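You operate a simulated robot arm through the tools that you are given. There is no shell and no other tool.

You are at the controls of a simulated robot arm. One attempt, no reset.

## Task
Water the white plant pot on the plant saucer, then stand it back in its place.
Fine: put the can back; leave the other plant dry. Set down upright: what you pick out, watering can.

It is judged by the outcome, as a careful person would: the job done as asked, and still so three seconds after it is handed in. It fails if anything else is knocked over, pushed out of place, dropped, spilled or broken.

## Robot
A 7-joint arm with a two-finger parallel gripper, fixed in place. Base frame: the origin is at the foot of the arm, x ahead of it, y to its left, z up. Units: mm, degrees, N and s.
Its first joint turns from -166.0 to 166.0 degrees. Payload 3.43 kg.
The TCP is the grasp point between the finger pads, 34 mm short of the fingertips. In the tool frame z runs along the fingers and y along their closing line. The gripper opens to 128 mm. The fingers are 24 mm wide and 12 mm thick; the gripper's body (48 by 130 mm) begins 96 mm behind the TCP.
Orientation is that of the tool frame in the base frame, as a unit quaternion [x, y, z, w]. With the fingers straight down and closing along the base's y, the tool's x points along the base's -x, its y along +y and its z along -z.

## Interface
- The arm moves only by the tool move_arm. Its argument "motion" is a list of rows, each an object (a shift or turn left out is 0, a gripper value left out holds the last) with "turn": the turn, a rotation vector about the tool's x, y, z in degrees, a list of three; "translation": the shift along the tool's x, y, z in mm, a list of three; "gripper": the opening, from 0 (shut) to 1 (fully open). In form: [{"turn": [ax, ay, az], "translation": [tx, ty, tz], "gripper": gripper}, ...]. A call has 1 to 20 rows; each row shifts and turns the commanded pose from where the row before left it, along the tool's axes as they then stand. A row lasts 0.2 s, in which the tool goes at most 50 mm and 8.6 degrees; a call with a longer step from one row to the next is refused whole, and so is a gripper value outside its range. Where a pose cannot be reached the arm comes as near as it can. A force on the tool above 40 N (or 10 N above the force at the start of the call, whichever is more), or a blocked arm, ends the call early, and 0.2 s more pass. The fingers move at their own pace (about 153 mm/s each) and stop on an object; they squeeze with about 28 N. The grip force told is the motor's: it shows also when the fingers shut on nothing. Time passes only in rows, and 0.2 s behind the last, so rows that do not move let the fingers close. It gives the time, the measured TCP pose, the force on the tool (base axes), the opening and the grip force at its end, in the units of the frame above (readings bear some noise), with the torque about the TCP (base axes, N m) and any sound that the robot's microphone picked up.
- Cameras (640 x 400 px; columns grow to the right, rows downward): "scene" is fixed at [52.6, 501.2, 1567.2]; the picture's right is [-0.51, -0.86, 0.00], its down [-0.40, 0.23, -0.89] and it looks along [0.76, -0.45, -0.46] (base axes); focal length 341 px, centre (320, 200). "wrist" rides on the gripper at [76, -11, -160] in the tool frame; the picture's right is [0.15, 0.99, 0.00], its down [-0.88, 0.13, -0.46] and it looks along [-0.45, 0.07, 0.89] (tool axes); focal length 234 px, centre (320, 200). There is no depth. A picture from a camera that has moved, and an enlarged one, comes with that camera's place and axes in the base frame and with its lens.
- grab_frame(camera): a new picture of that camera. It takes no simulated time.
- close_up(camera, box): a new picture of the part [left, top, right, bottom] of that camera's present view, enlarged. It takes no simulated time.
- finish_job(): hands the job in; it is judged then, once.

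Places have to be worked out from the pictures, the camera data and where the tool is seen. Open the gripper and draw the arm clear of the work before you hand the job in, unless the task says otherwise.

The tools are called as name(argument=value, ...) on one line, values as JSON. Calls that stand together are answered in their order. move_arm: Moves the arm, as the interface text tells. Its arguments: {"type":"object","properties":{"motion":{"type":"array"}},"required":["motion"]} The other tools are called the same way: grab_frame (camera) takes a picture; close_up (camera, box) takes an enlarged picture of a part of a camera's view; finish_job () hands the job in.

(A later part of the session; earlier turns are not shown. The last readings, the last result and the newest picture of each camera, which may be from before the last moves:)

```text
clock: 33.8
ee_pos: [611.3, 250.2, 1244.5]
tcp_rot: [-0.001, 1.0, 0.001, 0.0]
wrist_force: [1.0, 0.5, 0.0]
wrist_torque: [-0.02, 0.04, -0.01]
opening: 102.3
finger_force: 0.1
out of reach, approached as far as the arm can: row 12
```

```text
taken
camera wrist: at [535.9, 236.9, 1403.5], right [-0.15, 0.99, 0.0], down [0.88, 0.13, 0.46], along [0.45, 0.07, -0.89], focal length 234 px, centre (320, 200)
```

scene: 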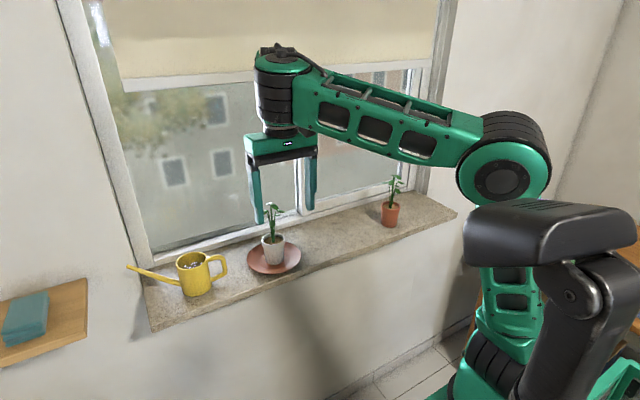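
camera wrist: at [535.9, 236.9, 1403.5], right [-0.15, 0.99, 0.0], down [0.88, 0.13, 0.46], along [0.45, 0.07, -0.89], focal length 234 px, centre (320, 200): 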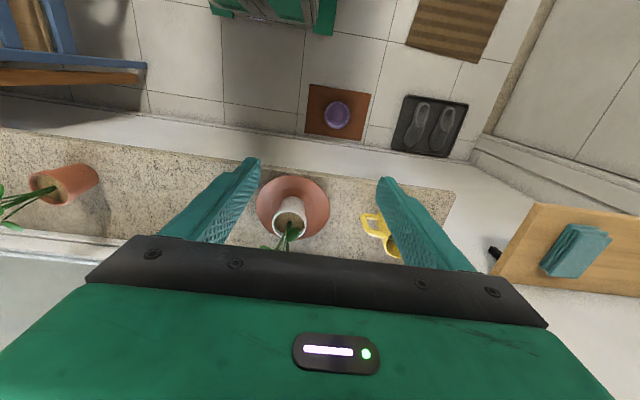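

The tool is vertical again at (611, 250, 1244). Now I yaw it by about 101° about its own axis so the closing line is perpendicular to the spout line, checking reachability.

move_arm(motion=[{"turn": [0, 0, 8.44]}, {"turn": [0, 0, 8.44]}, {"turn": [0, 0, 8.44]}, {"turn": [0, 0, 8.44]}, {"turn": [0, 0, 8.44]}, {"turn": [0, 0, 8.44]}, {"turn": [0, 0, 8.44]}, {"turn": [0, 0, 8.44]}, {"turn": [0, 0, 8.44]}, {"turn": [0, 0, 8.44]}, {"turn": [0, 0, 8.44]}, {"turn": [0, 0, 8.44]}, {"turn": [0, 0, 0]}])

grab_frame(camera="scene")

grab_frame(camera="wrist")

```text
clock: 36.6
ee_pos: [611.4, 249.9, 1244.5]
tcp_rot: [0.774, 0.634, 0.0, -0.001]
wrist_force: [0.6, 0.2, -0.5]
wrist_torque: [-0.01, -0.01, 0.01]
opening: 102.4
finger_force: 0.1
```

```text
taken
```

scene: 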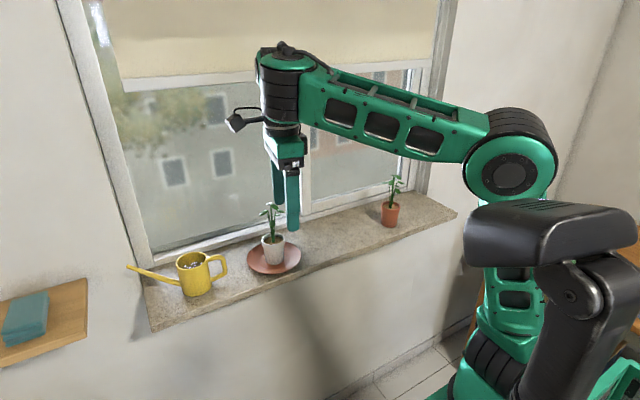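

```text
taken
camera wrist: at [615.9, 324.0, 1403.6], right [1.0, -0.05, 0.0], down [-0.05, -0.89, 0.45], along [-0.02, -0.45, -0.89], focal length 234 px, centre (320, 200)
```

wrist: 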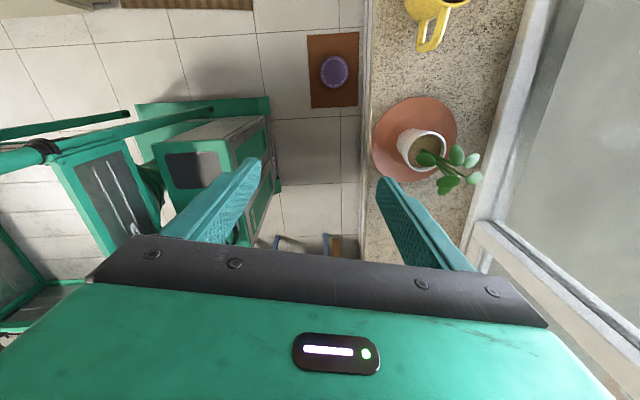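

Yaw works: the tool x axis is now along (0.20, 0.98), the spout's direction. Next I lean the tool 30° so the hand leans back over the handle side.

move_arm(motion=[{"turn": [0, 7.5, 0]}, {"turn": [0, 7.5, 0]}, {"turn": [0, 7.5, 0]}, {"turn": [0, 7.5, 0]}, {"turn": [0, 0, 0]}])

grab_frame(camera="scene")

grab_frame(camera="wrist")

```text
clock: 37.8
ee_pos: [610.4, 248.5, 1244.1]
tcp_rot: [0.771, 0.633, 0.052, -0.04]
wrist_force: [-0.1, 0.7, 0.8]
wrist_torque: [-0.03, -0.01, -0.02]
opening: 102.4
finger_force: 0.0
out of reach, approached as far as the arm can: row 2, 3, 4
```

```text
taken
```

scene: 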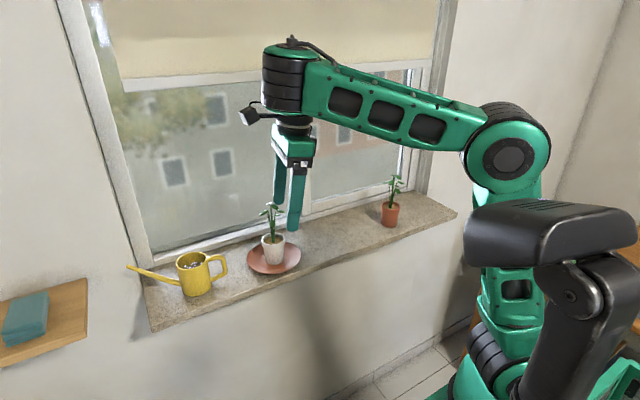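

```text
taken
camera wrist: at [609.5, 302.3, 1413.4], right [1.0, -0.05, 0.02], down [-0.06, -0.94, 0.34], along [0.0, -0.34, -0.94], focal length 234 px, centre (320, 200)
```

wrist: 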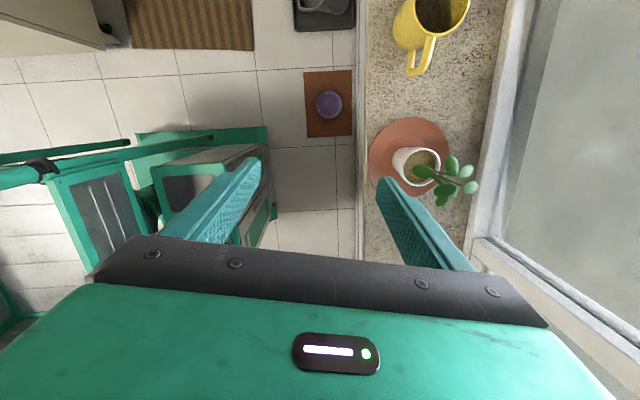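

The lean stopped at about 7.5° (a wrist limit in this yaw). I test how far the tool can lean the other way, since pouring needs that range.

move_arm(motion=[{"turn": [0, -7.5, 0]}, {"turn": [0, -7.5, 0]}, {"turn": [0, -7.5, 0]}, {"turn": [0, -7.5, 0]}, {"turn": [0, -7.5, 0]}, {"turn": [0, -7.5, 0]}, {"turn": [0, 0, 0]}])

grab_frame(camera="scene")

```text
clock: 39.4
ee_pos: [611.3, 249.5, 1247.4]
tcp_rot: [0.754, 0.617, -0.176, 0.144]
wrist_force: [-0.3, -0.5, 0.0]
wrist_torque: [-0.04, 0.03, 0.02]
opening: 102.4
finger_force: 0.0
out of reach, approached as far as the arm can: row 5, 6
```

```text
taken
```

scene: 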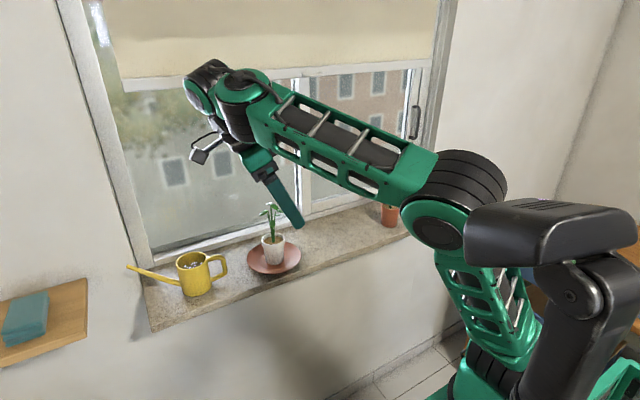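

The lean range here is about -26° to +7.5°, which depends on position. I return to vertical and test the range at the place I'd actually pour from, near (740, 60).

move_arm(motion=[{"turn": [0, 6.6, 0]}, {"turn": [0, 6.6, 0]}, {"turn": [0, 6.6, 0]}, {"turn": [0, 6.5, 0]}, {"translation": [-26.8, 27.4, 11.2]}, {"translation": [-26.8, 27.4, 11.2]}, {"translation": [-26.8, 27.4, 11.2]}, {"translation": [-26.8, 27.4, 11.2]}, {"translation": [-26.8, 27.4, 11.2]}, {"translation": [-26.8, 27.4, 11.2]}, {"turn": [0, 0, 0]}])

grab_frame(camera="scene")

```text
clock: 41.8
ee_pos: [741.7, 59.5, 1181.8]
tcp_rot: [0.773, 0.635, 0.001, 0.0]
wrist_force: [0.1, 0.6, 0.4]
wrist_torque: [-0.04, -0.02, 0.0]
opening: 102.6
finger_force: 0.1
```

```text
taken
```

scene: 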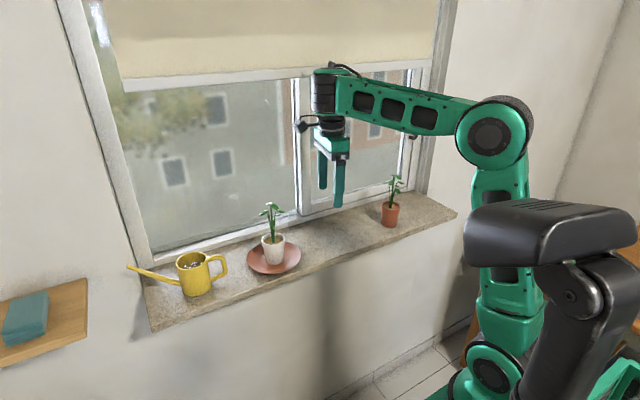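

At the pouring spot, upright tool reached fine. I test leaning in the pouring direction here (well above the plant).

move_arm(motion=[{"turn": [0, -8, 0]}, {"turn": [0, -8, 0]}, {"turn": [0, -8, 0]}, {"turn": [0, -8, 0]}, {"turn": [0, -8, 0]}, {"turn": [0, 0, 0]}])

grab_frame(camera="scene")

```text
clock: 43.2
ee_pos: [743.0, 59.3, 1173.0]
tcp_rot: [0.733, 0.603, -0.246, 0.197]
wrist_force: [0.3, 0.3, 0.5]
wrist_torque: [0.02, -0.01, 0.03]
opening: 102.6
finger_force: 0.1
out of reach, approached as far as the arm can: row 1
```

```text
taken
```

scene: 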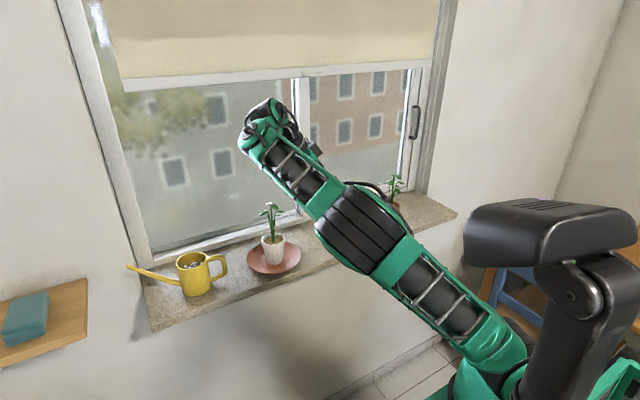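

The lean reached ~37° but the elbow swung far to the side, which is risky near the pot. I go back to vertical and see whether the elbow returns.

move_arm(motion=[{"turn": [0, 7.4, 0]}, {"turn": [0, 7.4, 0]}, {"turn": [0, 7.4, 0]}, {"turn": [0, 7.4, 0]}, {"turn": [0, 7.2, 0]}, {"turn": [0, 0, 0]}])

grab_frame(camera="scene")

grab_frame(camera="wrist")

```text
clock: 44.6
ee_pos: [742.2, 61.1, 1173.6]
tcp_rot: [0.773, 0.635, -0.012, 0.004]
wrist_force: [-1.3, 2.6, -0.7]
wrist_torque: [-0.34, -0.09, 0.01]
opening: 102.3
finger_force: 0.1
```

```text
taken
```

scene: 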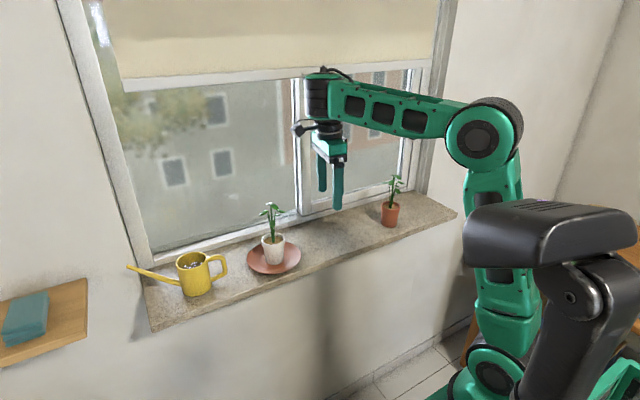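

```text
taken
camera wrist: at [748.6, 139.6, 1330.8], right [1.0, -0.05, -0.01], down [-0.04, -0.88, 0.47], along [-0.03, -0.47, -0.88], focal length 234 px, centre (320, 200)
```

wrist: 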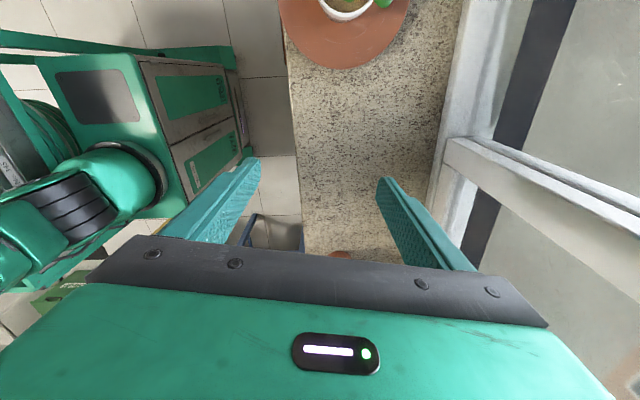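

The elbow came back. In this yaw the wrist is near a joint limit, so I try the opposite yaw (turned by 180°, same closing line), which should sit nearer the middle of the wrist's range.

move_arm(motion=[{"turn": [0, 0, -8.5]}, {"turn": [0, 0, -8.5]}, {"turn": [0, 0, -8.5]}, {"turn": [0, 0, -8.5]}, {"turn": [0, 0, -8.5]}, {"turn": [0, 0, -8.5]}, {"turn": [0, 0, -8.5]}, {"turn": [0, 0, -8.5]}, {"turn": [0, 0, -8.5]}, {"turn": [0, 0, -8.5]}, {"turn": [0, 0, -8.5]}, {"turn": [0, 0, -8.5]}, {"turn": [0, 0, -8.5]}, {"turn": [0, 0, -8.5]}, {"turn": [0, 0, -8.5]}, {"turn": [0, 0, -8.5]}, {"turn": [0, 0, -8.5]}, {"turn": [0, 0, -8.5]}, {"turn": [0, 0, 0]}])

grab_frame(camera="scene")

```text
clock: 48.6
ee_pos: [743.3, 58.9, 1173.2]
tcp_rot: [-0.438, 0.899, 0.004, -0.002]
wrist_force: [0.1, -0.1, -0.1]
wrist_torque: [-0.04, 0.02, 0.05]
opening: 102.4
finger_force: 0.0
```

```text
taken
```

scene: 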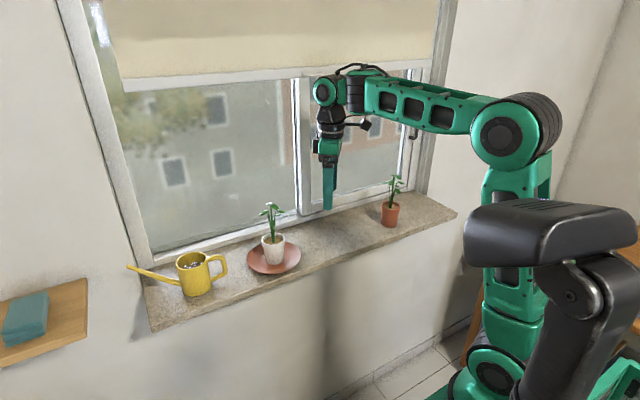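

Now I finish the yaw (27° more) and test the lean in the pouring direction in steps, then the opposite one.

move_arm(motion=[{"turn": [0, 0, -8.5]}, {"turn": [0, 0, -8.5]}, {"turn": [0, 0, -8.5]}, {"turn": [0, 0, -1.2]}, {"turn": [0, 0, 0]}, {"turn": [0, 8, 0]}, {"turn": [0, 8, 0]}, {"turn": [0, 0, 0]}])

grab_frame(camera="scene")

```text
clock: 50.4
ee_pos: [743.7, 59.6, 1173.7]
tcp_rot: [-0.627, 0.767, -0.083, -0.11]
wrist_force: [-0.2, 1.0, -0.2]
wrist_torque: [-0.08, -0.02, -0.04]
opening: 102.4
finger_force: 0.0
```

```text
taken
```

scene: 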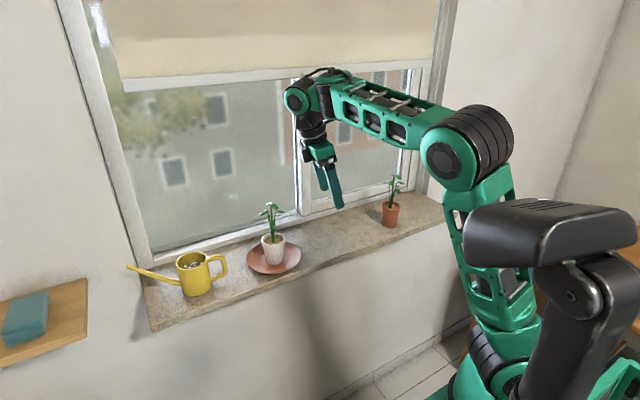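

That yaw leans smoothly (16° reached). I continue to 40°, checking the elbow.

move_arm(motion=[{"turn": [0, 8, 0]}, {"turn": [0, 0, 0]}, {"turn": [0, 8, 0]}, {"turn": [0, 0, 0]}, {"turn": [0, 8, 0]}, {"turn": [0, 0, 0]}])

grab_frame(camera="scene")

```text
clock: 51.8
ee_pos: [743.5, 58.2, 1174.0]
tcp_rot: [-0.595, 0.728, -0.212, -0.267]
wrist_force: [-0.1, -0.6, -0.8]
wrist_torque: [0.01, 0.01, -0.02]
opening: 102.3
finger_force: 0.1
```

```text
taken
```

scene: 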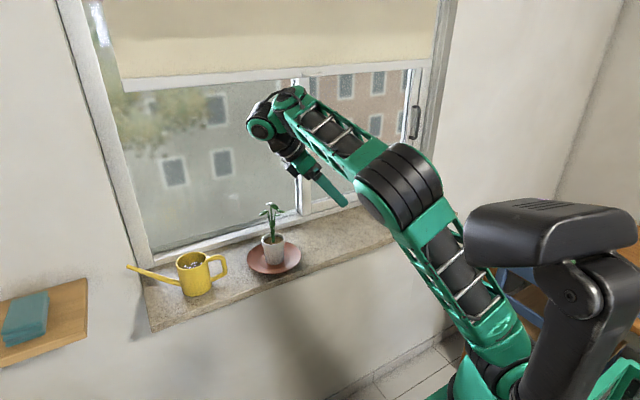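

40° of lean is reachable in this yaw with a smooth elbow. I return to vertical, rise, and go round in front of the plant to above the can.

move_arm(motion=[{"turn": [0, -8, 0]}, {"turn": [0, -8, 0]}, {"turn": [0, -8, 0]}, {"turn": [0, -8, 0]}, {"turn": [0, -8, 0]}, {"turn": [0, 0, 0]}, {"translation": [0, 0, -28]}, {"translation": [0, 0, -28]}, {"translation": [0, 0, 0]}])

grab_frame(camera="scene")

```text
clock: 53.8
ee_pos: [744.6, 57.8, 1230.4]
tcp_rot: [-0.632, 0.775, 0.003, -0.002]
wrist_force: [-0.4, 0.1, -0.3]
wrist_torque: [0.03, 0.0, 0.02]
opening: 102.4
finger_force: 0.1
```

```text
taken
```

scene: 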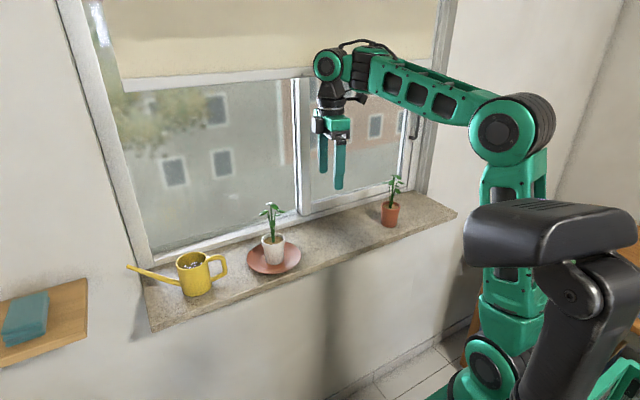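

Vertical at (745, 58, 1230). I go around the plant in front and then toward the can, stopping above it.

move_arm(motion=[{"translation": [-34, 25.8, 0]}, {"translation": [-34, 25.8, 0]}, {"translation": [-34, 25.8, 0]}, {"translation": [-34, 25.8, 0]}, {"translation": [-34, 25.8, 0]}, {"translation": [-33.8, -14, 13.3]}, {"translation": [-33.8, -14, 13.3]}, {"translation": [-33.8, -14, 13.3]}, {"translation": [0, 0, 0]}])

grab_frame(camera="scene")

grab_frame(camera="wrist")

```text
clock: 55.8
ee_pos: [712.9, 341.0, 1191.2]
tcp_rot: [-0.632, 0.775, 0.004, -0.001]
wrist_force: [0.0, -0.2, 0.6]
wrist_torque: [0.0, 0.02, -0.03]
opening: 102.6
finger_force: 0.0
```

```text
taken
```

scene: 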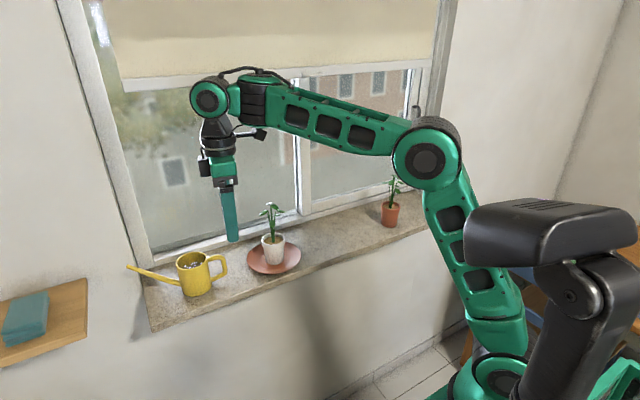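

```text
taken
camera wrist: at [709.5, 262.3, 1350.5], right [-1.0, 0.06, 0.01], down [0.05, 0.89, 0.46], along [0.02, 0.46, -0.89], focal length 234 px, centre (320, 200)
```

wrist: 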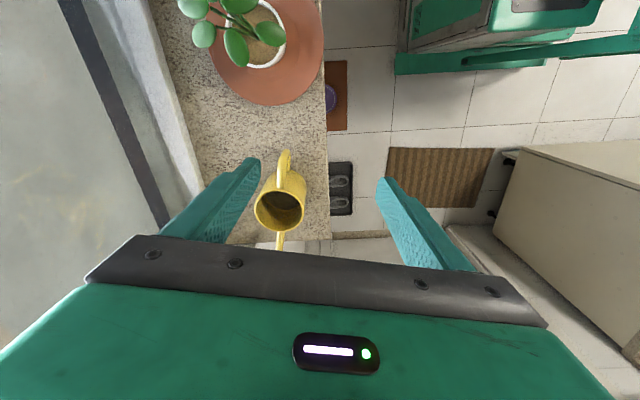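

I take a close-up of the can from above to pin down its axis and handle/spout direction.

close_up(camera="wrist", box=[200, 130, 376, 250])

close_up(camera="wrist", box=[150, 0, 350, 125])

```text
3.33 times, centred on (288, 190) of wrist
camera zoom: at [709.5, 262.3, 1350.5], right [-1.0, 0.06, 0.01], down [0.05, 0.89, 0.46], along [0.02, 0.46, -0.89], focal length 781 px, centre (427, 233)
```

zoom: 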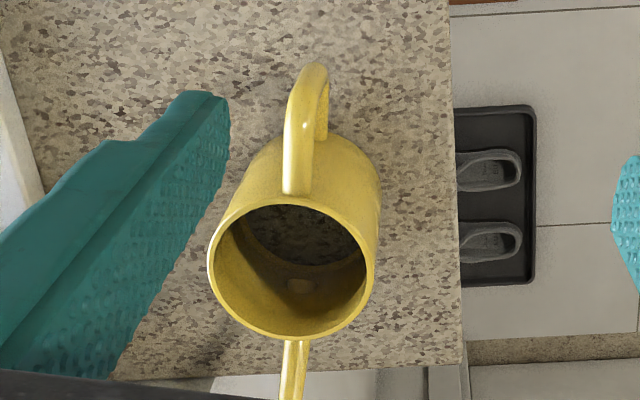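

```text
3.20 times, centred on (250, 62) of wrist
camera zoom: at [709.5, 262.3, 1350.5], right [-1.0, 0.06, 0.01], down [0.05, 0.89, 0.46], along [0.02, 0.46, -0.89], focal length 749 px, centre (544, 640)
```

zoom: 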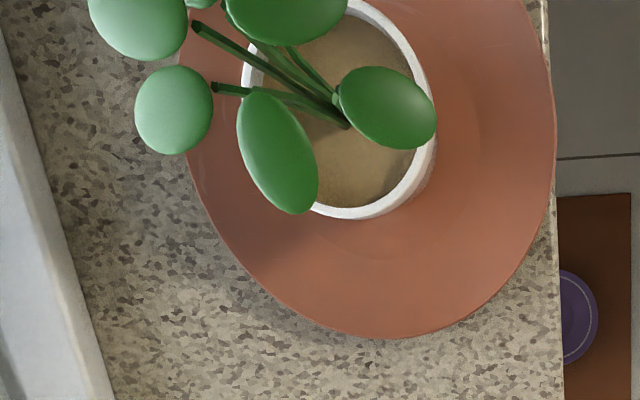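

From above, the can's axis comes out at about (775, 429) with the handle–spout line at ~11.5° from the y axis, matching my yaw. I move to directly above it and look again.

move_arm(motion=[{"translation": [-24.7, -10.8, 15.3]}, {"translation": [-24.7, -10.8, 15.3]}, {"translation": [-24.7, -10.8, 15.3]}, {"translation": [-24.7, -10.8, 15.3]}, {"translation": [0, 0, 0]}])

grab_frame(camera="wrist")

close_up(camera="scene", box=[120, 200, 280, 300])

```text
clock: 57.0
ee_pos: [774.8, 429.8, 1130.1]
tcp_rot: [-0.633, 0.775, 0.004, -0.001]
wrist_force: [-0.1, -0.4, -0.6]
wrist_torque: [0.03, -0.03, -0.02]
opening: 102.6
finger_force: 0.1
```

```text
taken
camera wrist: at [771.8, 352.1, 1288.8], right [-1.0, 0.06, 0.01], down [0.05, 0.89, 0.46], along [0.02, 0.46, -0.89], focal length 234 px, centre (320, 200)
```

wrist: 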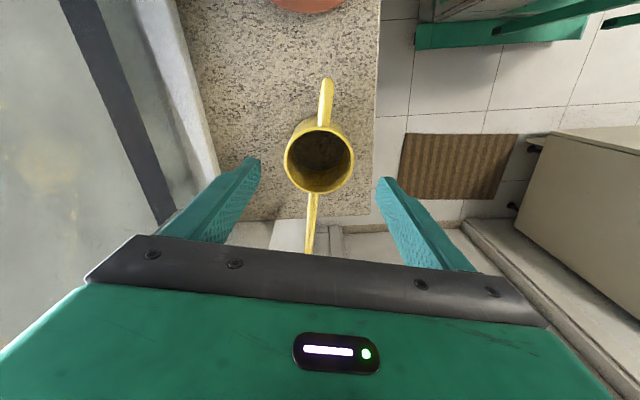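

```text
4.00 times, centred on (200, 250) of scene
camera zoom: at [52.6, 501.2, 1567.2], right [-0.51, -0.86, 0.0], down [-0.4, 0.23, -0.89], along [0.76, -0.45, -0.46], focal length 1365 px, centre (800, 0)
```

zoom: 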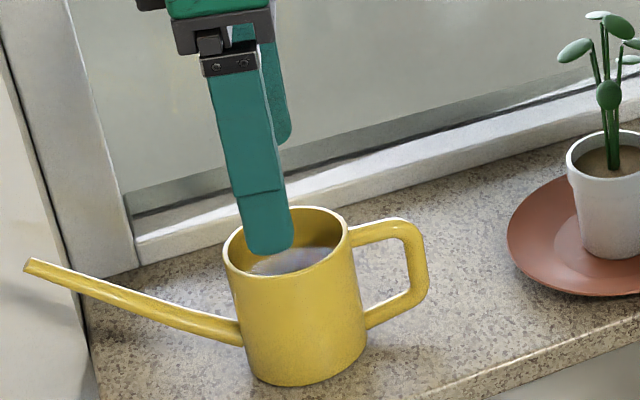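

I zoom in on the wrist view to settle the can's y, since estimates range from 422 to 432.

close_up(camera="wrist", box=[240, 70, 400, 270])

```text
2.00 times, centred on (320, 170) of wrist
camera zoom: at [771.8, 352.1, 1288.8], right [-1.0, 0.06, 0.01], down [0.05, 0.89, 0.46], along [0.02, 0.46, -0.89], focal length 468 px, centre (320, 260)
```

zoom: 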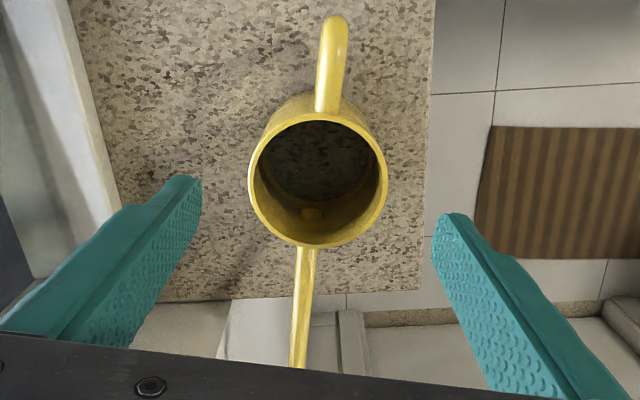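

The can's axis settles at about (777, 426) once the oblique-view bias is removed; spout direction is ~10° from +y. I correct by 2–4 mm and descend with the fingers straddling the body.

move_arm(motion=[{"translation": [3.3, -2.7, 0]}, {"translation": [0, 0, 25]}, {"translation": [0, 0, 25]}, {"translation": [0, 0, 0]}])

close_up(camera="wrist", box=[200, 70, 440, 270])

close_up(camera="scene", box=[120, 200, 280, 300])

```text
clock: 58.0
ee_pos: [776.4, 426.8, 1080.4]
tcp_rot: [-0.632, 0.775, 0.004, -0.002]
wrist_force: [0.0, 0.6, 0.7]
wrist_torque: [-0.03, 0.0, -0.02]
opening: 102.2
finger_force: 0.0
```

```text
2.00 times, centred on (320, 170) of wrist
camera zoom: at [773.5, 347.8, 1239.3], right [-1.0, 0.06, 0.01], down [0.05, 0.89, 0.46], along [0.02, 0.46, -0.89], focal length 468 px, centre (320, 260)
```

zoom: 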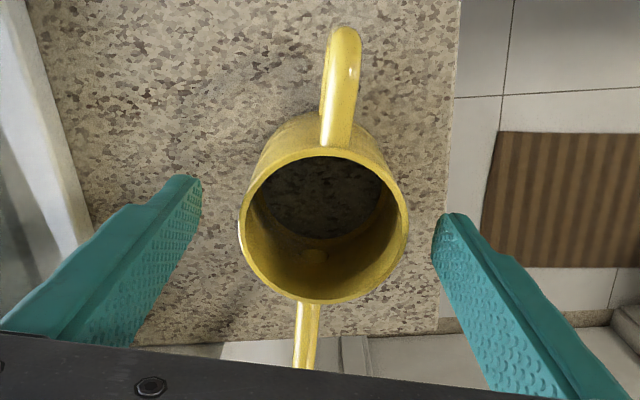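

```text
4.00 times, centred on (200, 250) of scene
camera zoom: at [52.6, 501.2, 1567.2], right [-0.51, -0.86, 0.0], down [-0.4, 0.23, -0.89], along [0.76, -0.45, -0.46], focal length 1365 px, centre (800, 0)
```

zoom: 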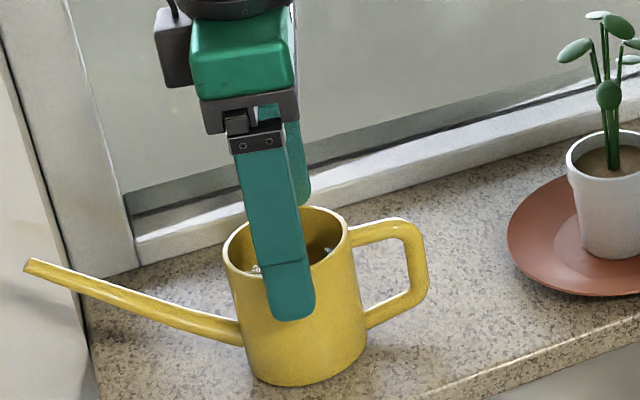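

The grasp axis projects onto the rim's centre (323 vs 323). I descend the last 60 mm.

move_arm(motion=[{"translation": [0, 0, 20]}, {"translation": [0, 0, 20]}, {"translation": [0, 0, 18]}, {"translation": [0, 0, 0]}])

close_up(camera="wrist", box=[200, 70, 440, 270])

close_up(camera="scene", box=[120, 200, 280, 300])

```text
clock: 59.0
ee_pos: [775.5, 427.2, 1020.9]
tcp_rot: [-0.632, 0.775, 0.004, -0.001]
wrist_force: [-1.0, 0.3, 0.8]
wrist_torque: [-0.02, 0.01, 0.02]
opening: 102.6
finger_force: 0.1
```

```text
2.00 times, centred on (320, 170) of wrist
camera zoom: at [772.8, 348.3, 1180.7], right [-1.0, 0.06, 0.01], down [0.05, 0.89, 0.46], along [0.02, 0.46, -0.89], focal length 468 px, centre (320, 260)
```

zoom: 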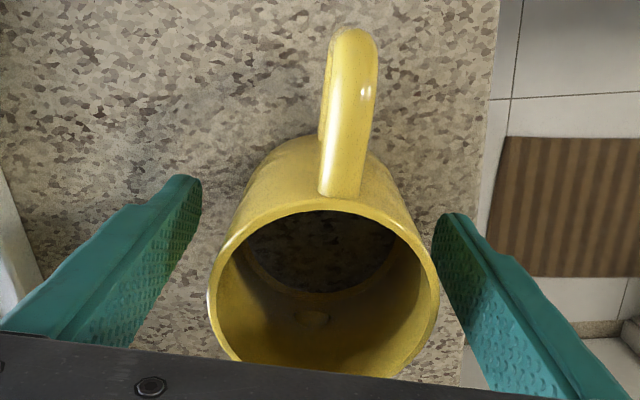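

```text
4.00 times, centred on (200, 250) of scene
camera zoom: at [52.6, 501.2, 1567.2], right [-0.51, -0.86, 0.0], down [-0.4, 0.23, -0.89], along [0.76, -0.45, -0.46], focal length 1365 px, centre (800, 0)
```

zoom: 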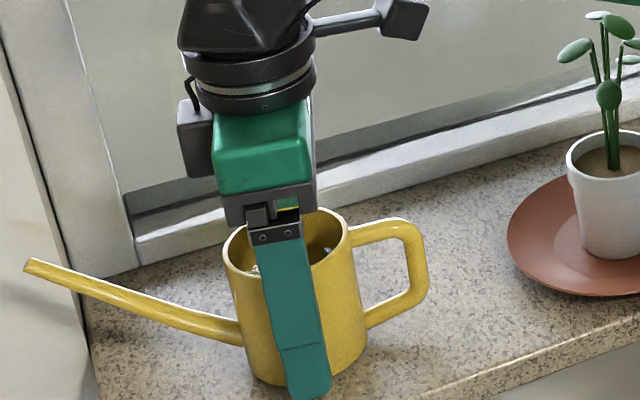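

The fingers straddle the body at z=1021. To leave more tilt range for pouring, I lean the hand back 15° toward the handle side about the grasp point before closing.

move_arm(motion=[{"turn": [0, -5, 0]}, {"turn": [0, -5, 0]}, {"turn": [0, -5, 0]}, {"turn": [0, 0, 0]}])

grab_frame(camera="scene")

grab_frame(camera="wrist")

```text
clock: 60.0
ee_pos: [774.6, 426.6, 1021.4]
tcp_rot: [-0.626, 0.768, 0.087, 0.1]
wrist_force: [-0.8, 0.3, 0.1]
wrist_torque: [0.01, -0.04, 0.01]
opening: 102.3
finger_force: 0.0
```

```text
taken
```

scene: 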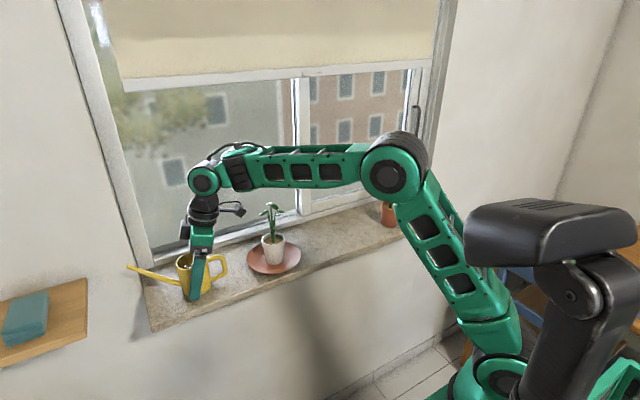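

```text
taken
camera wrist: at [764.5, 310.3, 1156.1], right [-1.0, 0.06, -0.03], down [0.02, 0.74, 0.67], along [0.06, 0.67, -0.74], focal length 234 px, centre (320, 200)
```

wrist: 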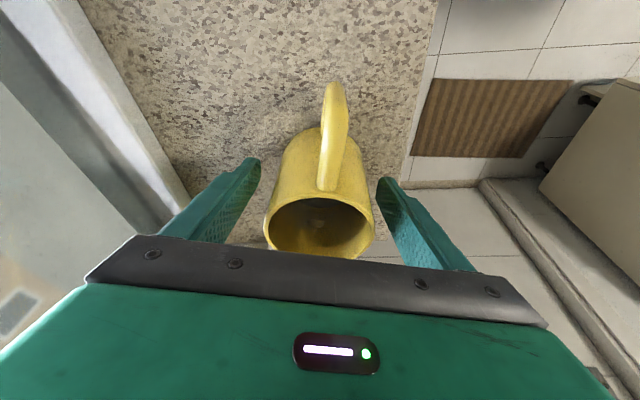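

The lean is reached with everything clear of the plant. I now close the fingers on the can's body.

move_arm(motion=[{"gripper": 0.66}, {"gripper": 0.6}, {"gripper": 0.0}, {"gripper": 0.0}, {"gripper": 0.0}])

grab_frame(camera="wrist")

close_up(camera="scene", box=[120, 200, 280, 300])

```text
clock: 61.2
ee_pos: [775.7, 428.0, 1022.3]
tcp_rot: [-0.626, 0.769, 0.087, 0.099]
wrist_force: [0.9, 1.4, 1.5]
wrist_torque: [0.05, -0.18, 0.06]
opening: 70.3
finger_force: 27.9
```

```text
taken
camera wrist: at [764.5, 310.5, 1156.3], right [-1.0, 0.06, -0.03], down [0.02, 0.74, 0.67], along [0.06, 0.67, -0.74], focal length 234 px, centre (320, 200)
```

wrist: 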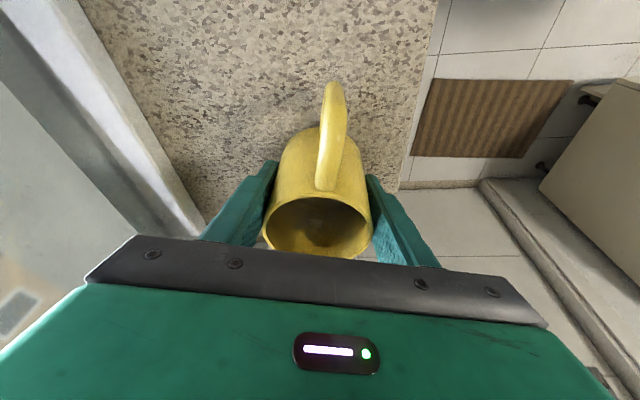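

```text
4.00 times, centred on (200, 250) of scene
camera zoom: at [52.6, 501.2, 1567.2], right [-0.51, -0.86, 0.0], down [-0.4, 0.23, -0.89], along [0.76, -0.45, -0.46], focal length 1365 px, centre (800, 0)
```

zoom: 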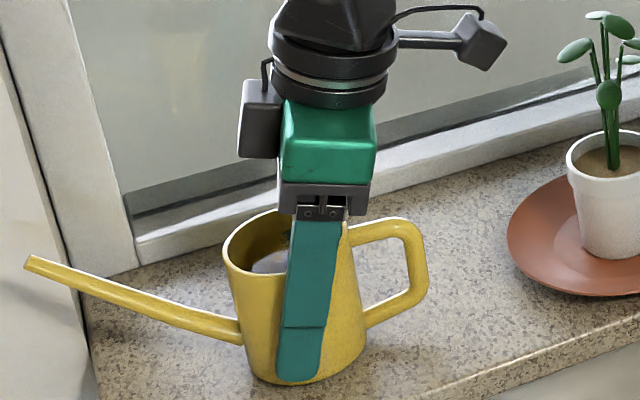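

The can is gripped (70 mm opening, 28 N) and did not shift. I lift it gently 16 mm straight up and check weight and level.

move_arm(motion=[{"translation": [-1.0, 0, -3.9]}, {"translation": [-1.5, 0, -5.8]}, {"translation": [-1.5, 0, -5.8]}, {"translation": [0, 0, 0]}])

close_up(camera="scene", box=[120, 200, 280, 300])

grab_frame(camera="wrist")

```text
clock: 62.2
ee_pos: [775.6, 427.0, 1038.8]
tcp_rot: [-0.627, 0.768, 0.087, 0.1]
wrist_force: [-0.1, -0.4, 2.3]
wrist_torque: [0.01, -0.19, 0.01]
opening: 70.0
finger_force: 28.0
```

```text
4.00 times, centred on (200, 250) of scene
camera zoom: at [52.6, 501.2, 1567.2], right [-0.51, -0.86, 0.0], down [-0.4, 0.23, -0.89], along [0.76, -0.45, -0.46], focal length 1365 px, centre (800, 0)
```

zoom: 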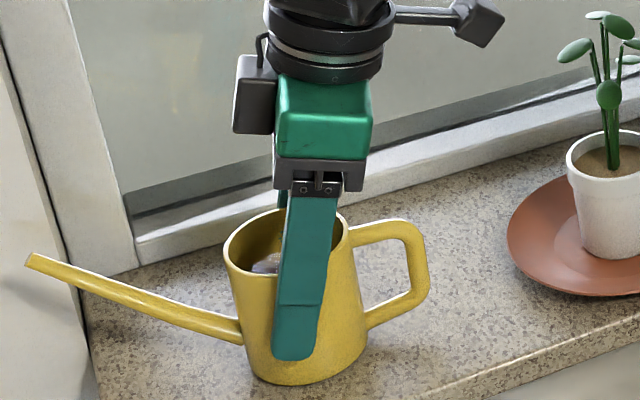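

```text
taken
camera wrist: at [764.1, 310.4, 1172.6], right [-1.0, 0.06, -0.03], down [0.02, 0.74, 0.67], along [0.06, 0.67, -0.74], focal length 234 px, centre (320, 200)
```

wrist: 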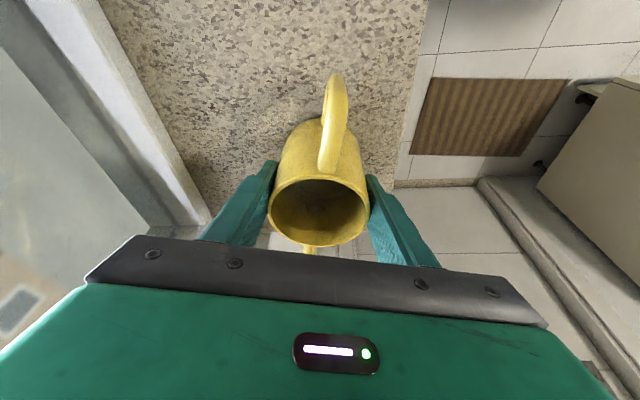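

The fingers rose 16 mm but the can stayed on the sill: they slid along its body. I look closely at the contact before trying anything else.

close_up(camera="wrist", box=[190, 60, 450, 280])

close_up(camera="scene", box=[165, 235, 245, 300])

```text
1.82 times, centred on (320, 170) of wrist
camera zoom: at [764.1, 310.4, 1172.6], right [-1.0, 0.06, -0.03], down [0.02, 0.74, 0.67], along [0.06, 0.67, -0.74], focal length 426 px, centre (320, 254)
```

zoom: 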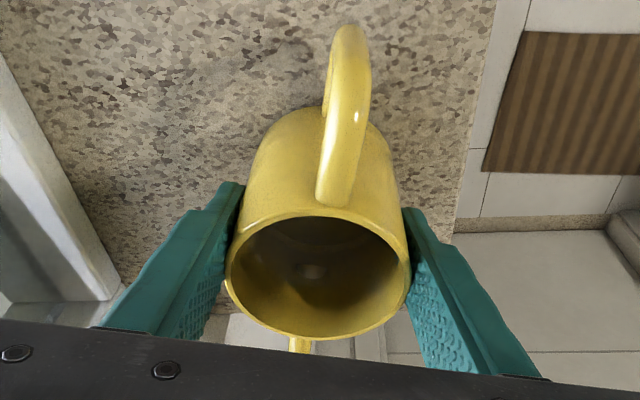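

```text
6.15 times, centred on (205, 268) of scene
camera zoom: at [52.6, 501.2, 1567.2], right [-0.51, -0.86, 0.0], down [-0.4, 0.23, -0.89], along [0.76, -0.45, -0.46], focal length 2100 px, centre (1028, -215)
```

zoom: 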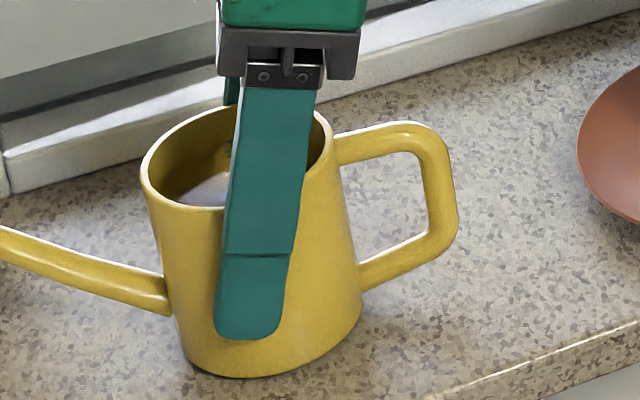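

I make a small 4 mm lift to read the friction force that the can gives.

move_arm(motion=[{"translation": [-1.0, 0, -3.9], "gripper": 0.0}])

close_up(camera="scene", box=[165, 235, 245, 300])

```text
clock: 62.6
ee_pos: [774.2, 426.6, 1041.8]
tcp_rot: [-0.625, 0.769, 0.086, 0.1]
wrist_force: [-0.5, -0.4, -2.8]
wrist_torque: [0.01, 0.02, 0.02]
opening: 69.7
finger_force: 28.1
```

```text
6.15 times, centred on (205, 268) of scene
camera zoom: at [52.6, 501.2, 1567.2], right [-0.51, -0.86, 0.0], down [-0.4, 0.23, -0.89], along [0.76, -0.45, -0.46], focal length 2100 px, centre (1028, -215)
```

zoom: 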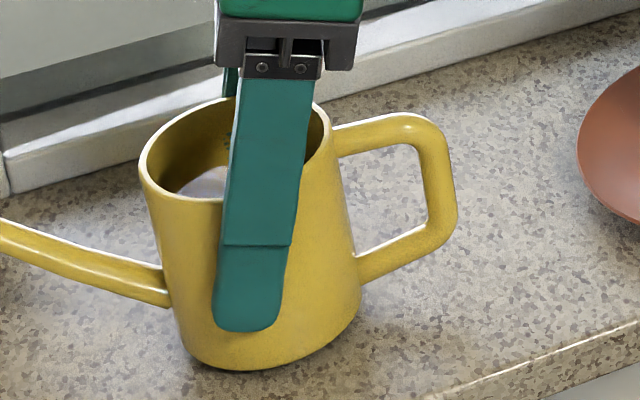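

This time the can rose with the fingers (force -2.8 N). I lift another 8 mm slowly and compare finger and can motion.

move_arm(motion=[{"translation": [-1.0, 0, -3.9], "gripper": 0.0}, {"translation": [-1.0, 0, -3.9]}, {"translation": [0, 0, 0]}])

close_up(camera="scene", box=[165, 235, 245, 300])

close_up(camera="wrist", box=[190, 60, 450, 280])

```text
clock: 63.4
ee_pos: [775.7, 426.5, 1050.3]
tcp_rot: [-0.626, 0.769, 0.087, 0.099]
wrist_force: [-0.2, 0.0, -1.8]
wrist_torque: [-0.01, 0.0, -0.05]
opening: 69.8
finger_force: 28.5
```

```text
6.15 times, centred on (205, 268) of scene
camera zoom: at [52.6, 501.2, 1567.2], right [-0.51, -0.86, 0.0], down [-0.4, 0.23, -0.89], along [0.76, -0.45, -0.46], focal length 2100 px, centre (1028, -215)
```

zoom: 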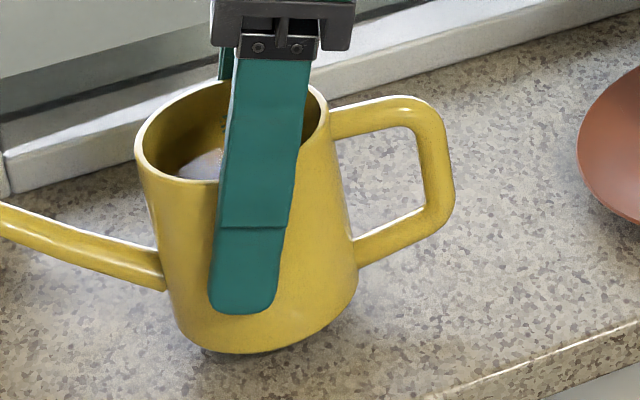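

```text
1.82 times, centred on (320, 170) of wrist
camera zoom: at [764.8, 310.2, 1184.6], right [-1.0, 0.06, -0.03], down [0.03, 0.74, 0.67], along [0.06, 0.67, -0.74], focal length 426 px, centre (320, 254)
```

zoom: 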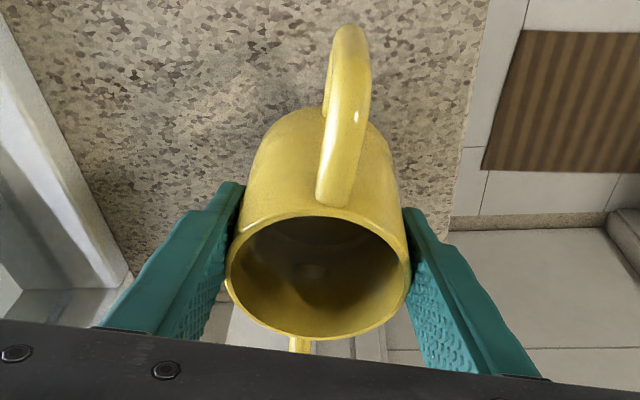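

The can is now held firmly and hangs level, the grasp point being about 62 mm above its base. I lift a little more, then draw it slowly straight back in front of the sill, keeping it level.

move_arm(motion=[{"translation": [-1.3, 0, -4.8]}, {"translation": [-1.3, 0, -4.8]}, {"translation": [-1.3, 0, -4.8]}, {"translation": [0, 0, 0]}, {"translation": [2.0, 9.8, -0.5]}, {"translation": [3.9, 19.6, -1.0]}, {"translation": [3.9, 19.6, -1.0]}, {"translation": [3.9, 19.6, -1.0]}, {"translation": [3.9, 19.6, -1.0]}, {"translation": [3.9, 19.6, -1.0]}, {"translation": [3.9, 19.6, -1.0]}, {"translation": [3.9, 19.6, -1.0]}, {"translation": [2.9, 14.7, -0.8]}, {"translation": [2.0, 9.8, -0.5]}, {"translation": [0, 0, 0]}])

grab_frame(camera="scene")

grab_frame(camera="wrist")

```text
clock: 66.6
ee_pos: [600.8, 426.4, 1065.2]
tcp_rot: [-0.627, 0.768, 0.086, 0.099]
wrist_force: [0.8, 0.6, -2.5]
wrist_torque: [0.0, -0.03, -0.04]
opening: 70.2
finger_force: 27.3
```

```text
taken
```

scene: 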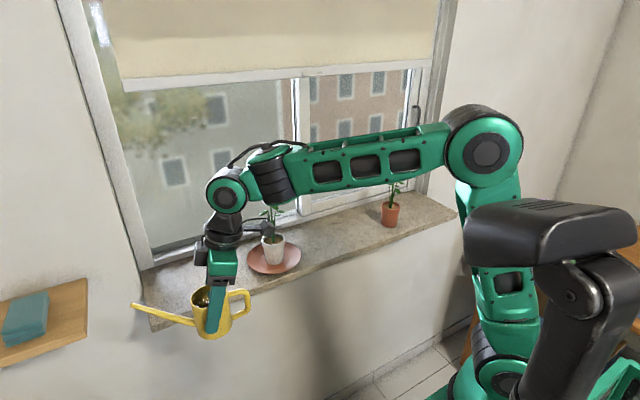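

```text
taken
camera wrist: at [589.5, 310.1, 1199.6], right [-1.0, 0.06, -0.03], down [0.02, 0.74, 0.67], along [0.06, 0.67, -0.74], focal length 234 px, centre (320, 200)
```

wrist: 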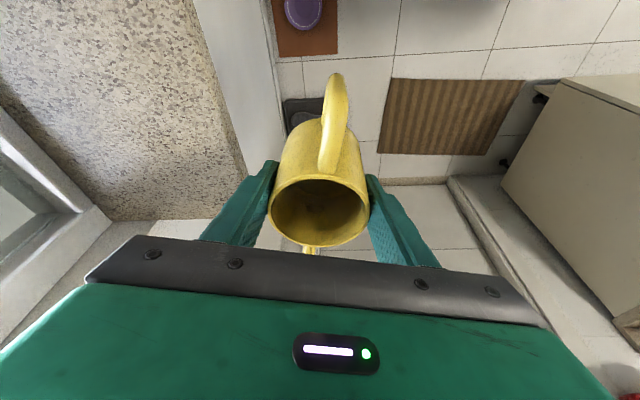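

The can hangs level in front of the sill. I carry it slowly in -y past the plant, halfway first.

move_arm(motion=[{"translation": [9.5, -2.0, -2.5]}, {"translation": [18.9, -4.0, -5.07]}, {"translation": [20.8, -4.4, -5.6]}, {"translation": [20.8, -4.4, -5.6]}, {"translation": [20.8, -4.4, -5.6]}, {"translation": [20.8, -4.4, -5.6]}, {"translation": [20.8, -4.4, -5.6]}, {"translation": [20.8, -4.4, -5.6]}, {"translation": [20.8, -4.4, -5.6]}, {"translation": [9.5, -2.0, -2.5]}, {"translation": [0, 0, 0]}])

grab_frame(camera="scene")

```text
clock: 69.0
ee_pos: [599.1, 232.7, 1065.1]
tcp_rot: [-0.626, 0.768, 0.087, 0.1]
wrist_force: [-0.2, -0.3, -3.4]
wrist_torque: [-0.03, -0.03, -0.01]
opening: 69.9
finger_force: 28.0
```

```text
taken
```

scene: 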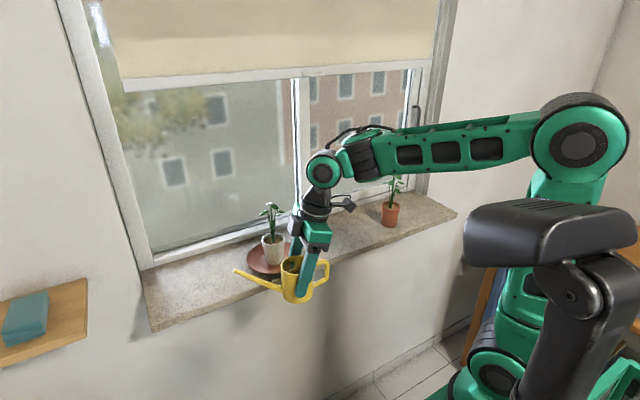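

All steady. I continue in -y to about y=20, so that the spout ends up on the -y side of the pot.

move_arm(motion=[{"translation": [9.5, -2.0, -2.5]}, {"translation": [20.8, -4.4, -5.6]}, {"translation": [20.8, -4.4, -5.6]}, {"translation": [20.8, -4.4, -5.6]}, {"translation": [20.8, -4.4, -5.6]}, {"translation": [20.8, -4.4, -5.6]}, {"translation": [20.8, -4.4, -5.6]}, {"translation": [20.8, -4.4, -5.6]}, {"translation": [20.8, -4.4, -5.6]}, {"translation": [18.9, -4.0, -5.07]}, {"translation": [5, -1.0, -1.3]}, {"translation": [0, 0, 0]}])

grab_frame(camera="scene")

```text
clock: 71.6
ee_pos: [599.6, 21.0, 1064.9]
tcp_rot: [-0.626, 0.768, 0.086, 0.099]
wrist_force: [-0.1, -0.1, -3.2]
wrist_torque: [0.0, 0.02, -0.05]
opening: 69.9
finger_force: 28.1
```

```text
taken
```

scene: 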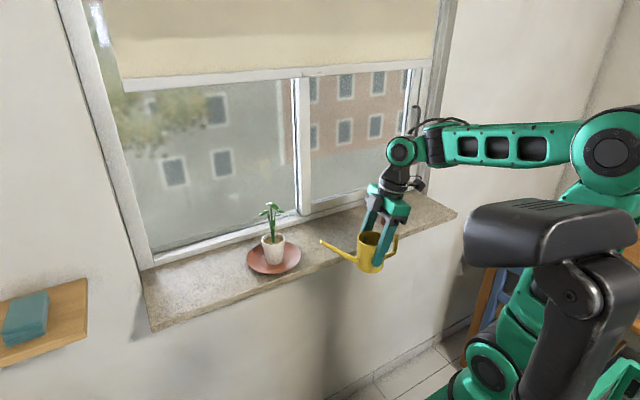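

The can is at (600, 21), level. I move forward to x≈750 with the spout tip staying about 70 mm short of the pot's axis in y.

move_arm(motion=[{"translation": [-1.2, -9.3, 0.3]}, {"translation": [-2.45, -18.6, 0.66]}, {"translation": [-2.45, -18.6, 0.66]}, {"translation": [-2.45, -18.6, 0.66]}, {"translation": [-2.45, -18.6, 0.66]}, {"translation": [-2.45, -18.6, 0.66]}, {"translation": [-2.45, -18.6, 0.66]}, {"translation": [-2.45, -18.6, 0.66]}, {"translation": [-1.2, -9.3, 0.3]}, {"translation": [0, 0, 0]}])

grab_frame(camera="scene")

close_up(camera="scene", box=[230, 190, 390, 290])

grab_frame(camera="wrist")

```text
clock: 73.8
ee_pos: [750.0, 11.8, 1063.2]
tcp_rot: [-0.627, 0.768, 0.086, 0.099]
wrist_force: [0.9, 0.5, -1.9]
wrist_torque: [-0.03, 0.02, -0.02]
opening: 70.1
finger_force: 27.8
```

```text
taken
```

scene: 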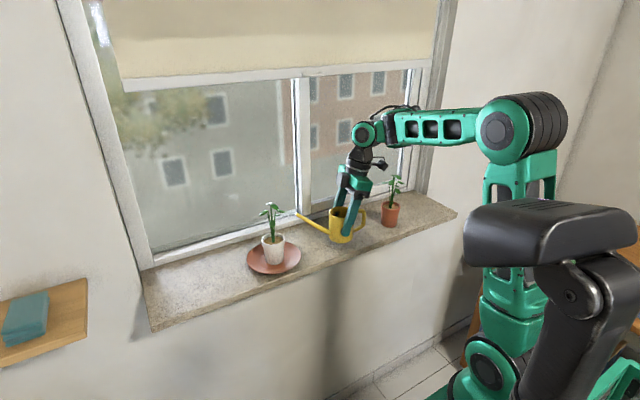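

```text
4.00 times, centred on (310, 240) of scene
camera zoom: at [52.6, 501.2, 1567.2], right [-0.51, -0.86, 0.0], down [-0.4, 0.23, -0.89], along [0.76, -0.45, -0.46], focal length 1365 px, centre (360, 40)
```

zoom: 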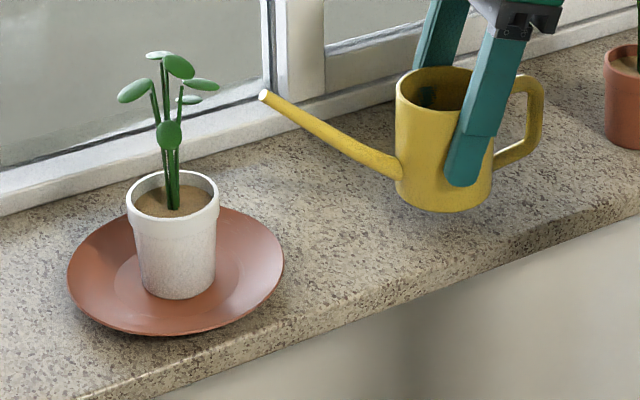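

```text
taken
camera wrist: at [739.3, -104.7, 1197.0], right [-1.0, 0.06, -0.03], down [0.02, 0.74, 0.67], along [0.06, 0.67, -0.74], focal length 234 px, centre (320, 200)
```

wrist: 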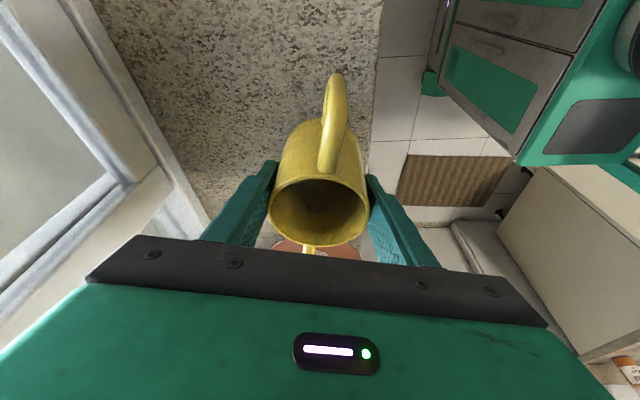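

The scene view is clear: the spout tip is at about (773, 148, 1101), 70 mm short of the pot's axis, below the leaves on that side once tilted. I tilt the can 12° toward the spout (below the flow angle), which brings the tip to z≈1072.

move_arm(motion=[{"turn": [0, 3, 0]}, {"turn": [0, 3, 0]}, {"turn": [0, 3, 0]}, {"turn": [0, 3, 0]}, {"turn": [0, 0, 0]}])

close_up(camera="scene", box=[230, 190, 390, 290])

```text
clock: 75.0
ee_pos: [750.9, 12.0, 1062.4]
tcp_rot: [-0.632, 0.775, 0.021, 0.018]
wrist_force: [0.9, -0.8, -2.8]
wrist_torque: [-0.01, -0.02, -0.03]
opening: 70.1
finger_force: 28.3
```

```text
4.00 times, centred on (310, 240) of scene
camera zoom: at [52.6, 501.2, 1567.2], right [-0.51, -0.86, 0.0], down [-0.4, 0.23, -0.89], along [0.76, -0.45, -0.46], focal length 1365 px, centre (360, 40)
```

zoom: 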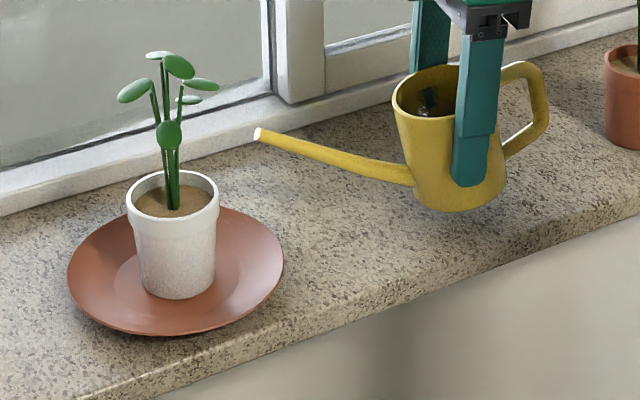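

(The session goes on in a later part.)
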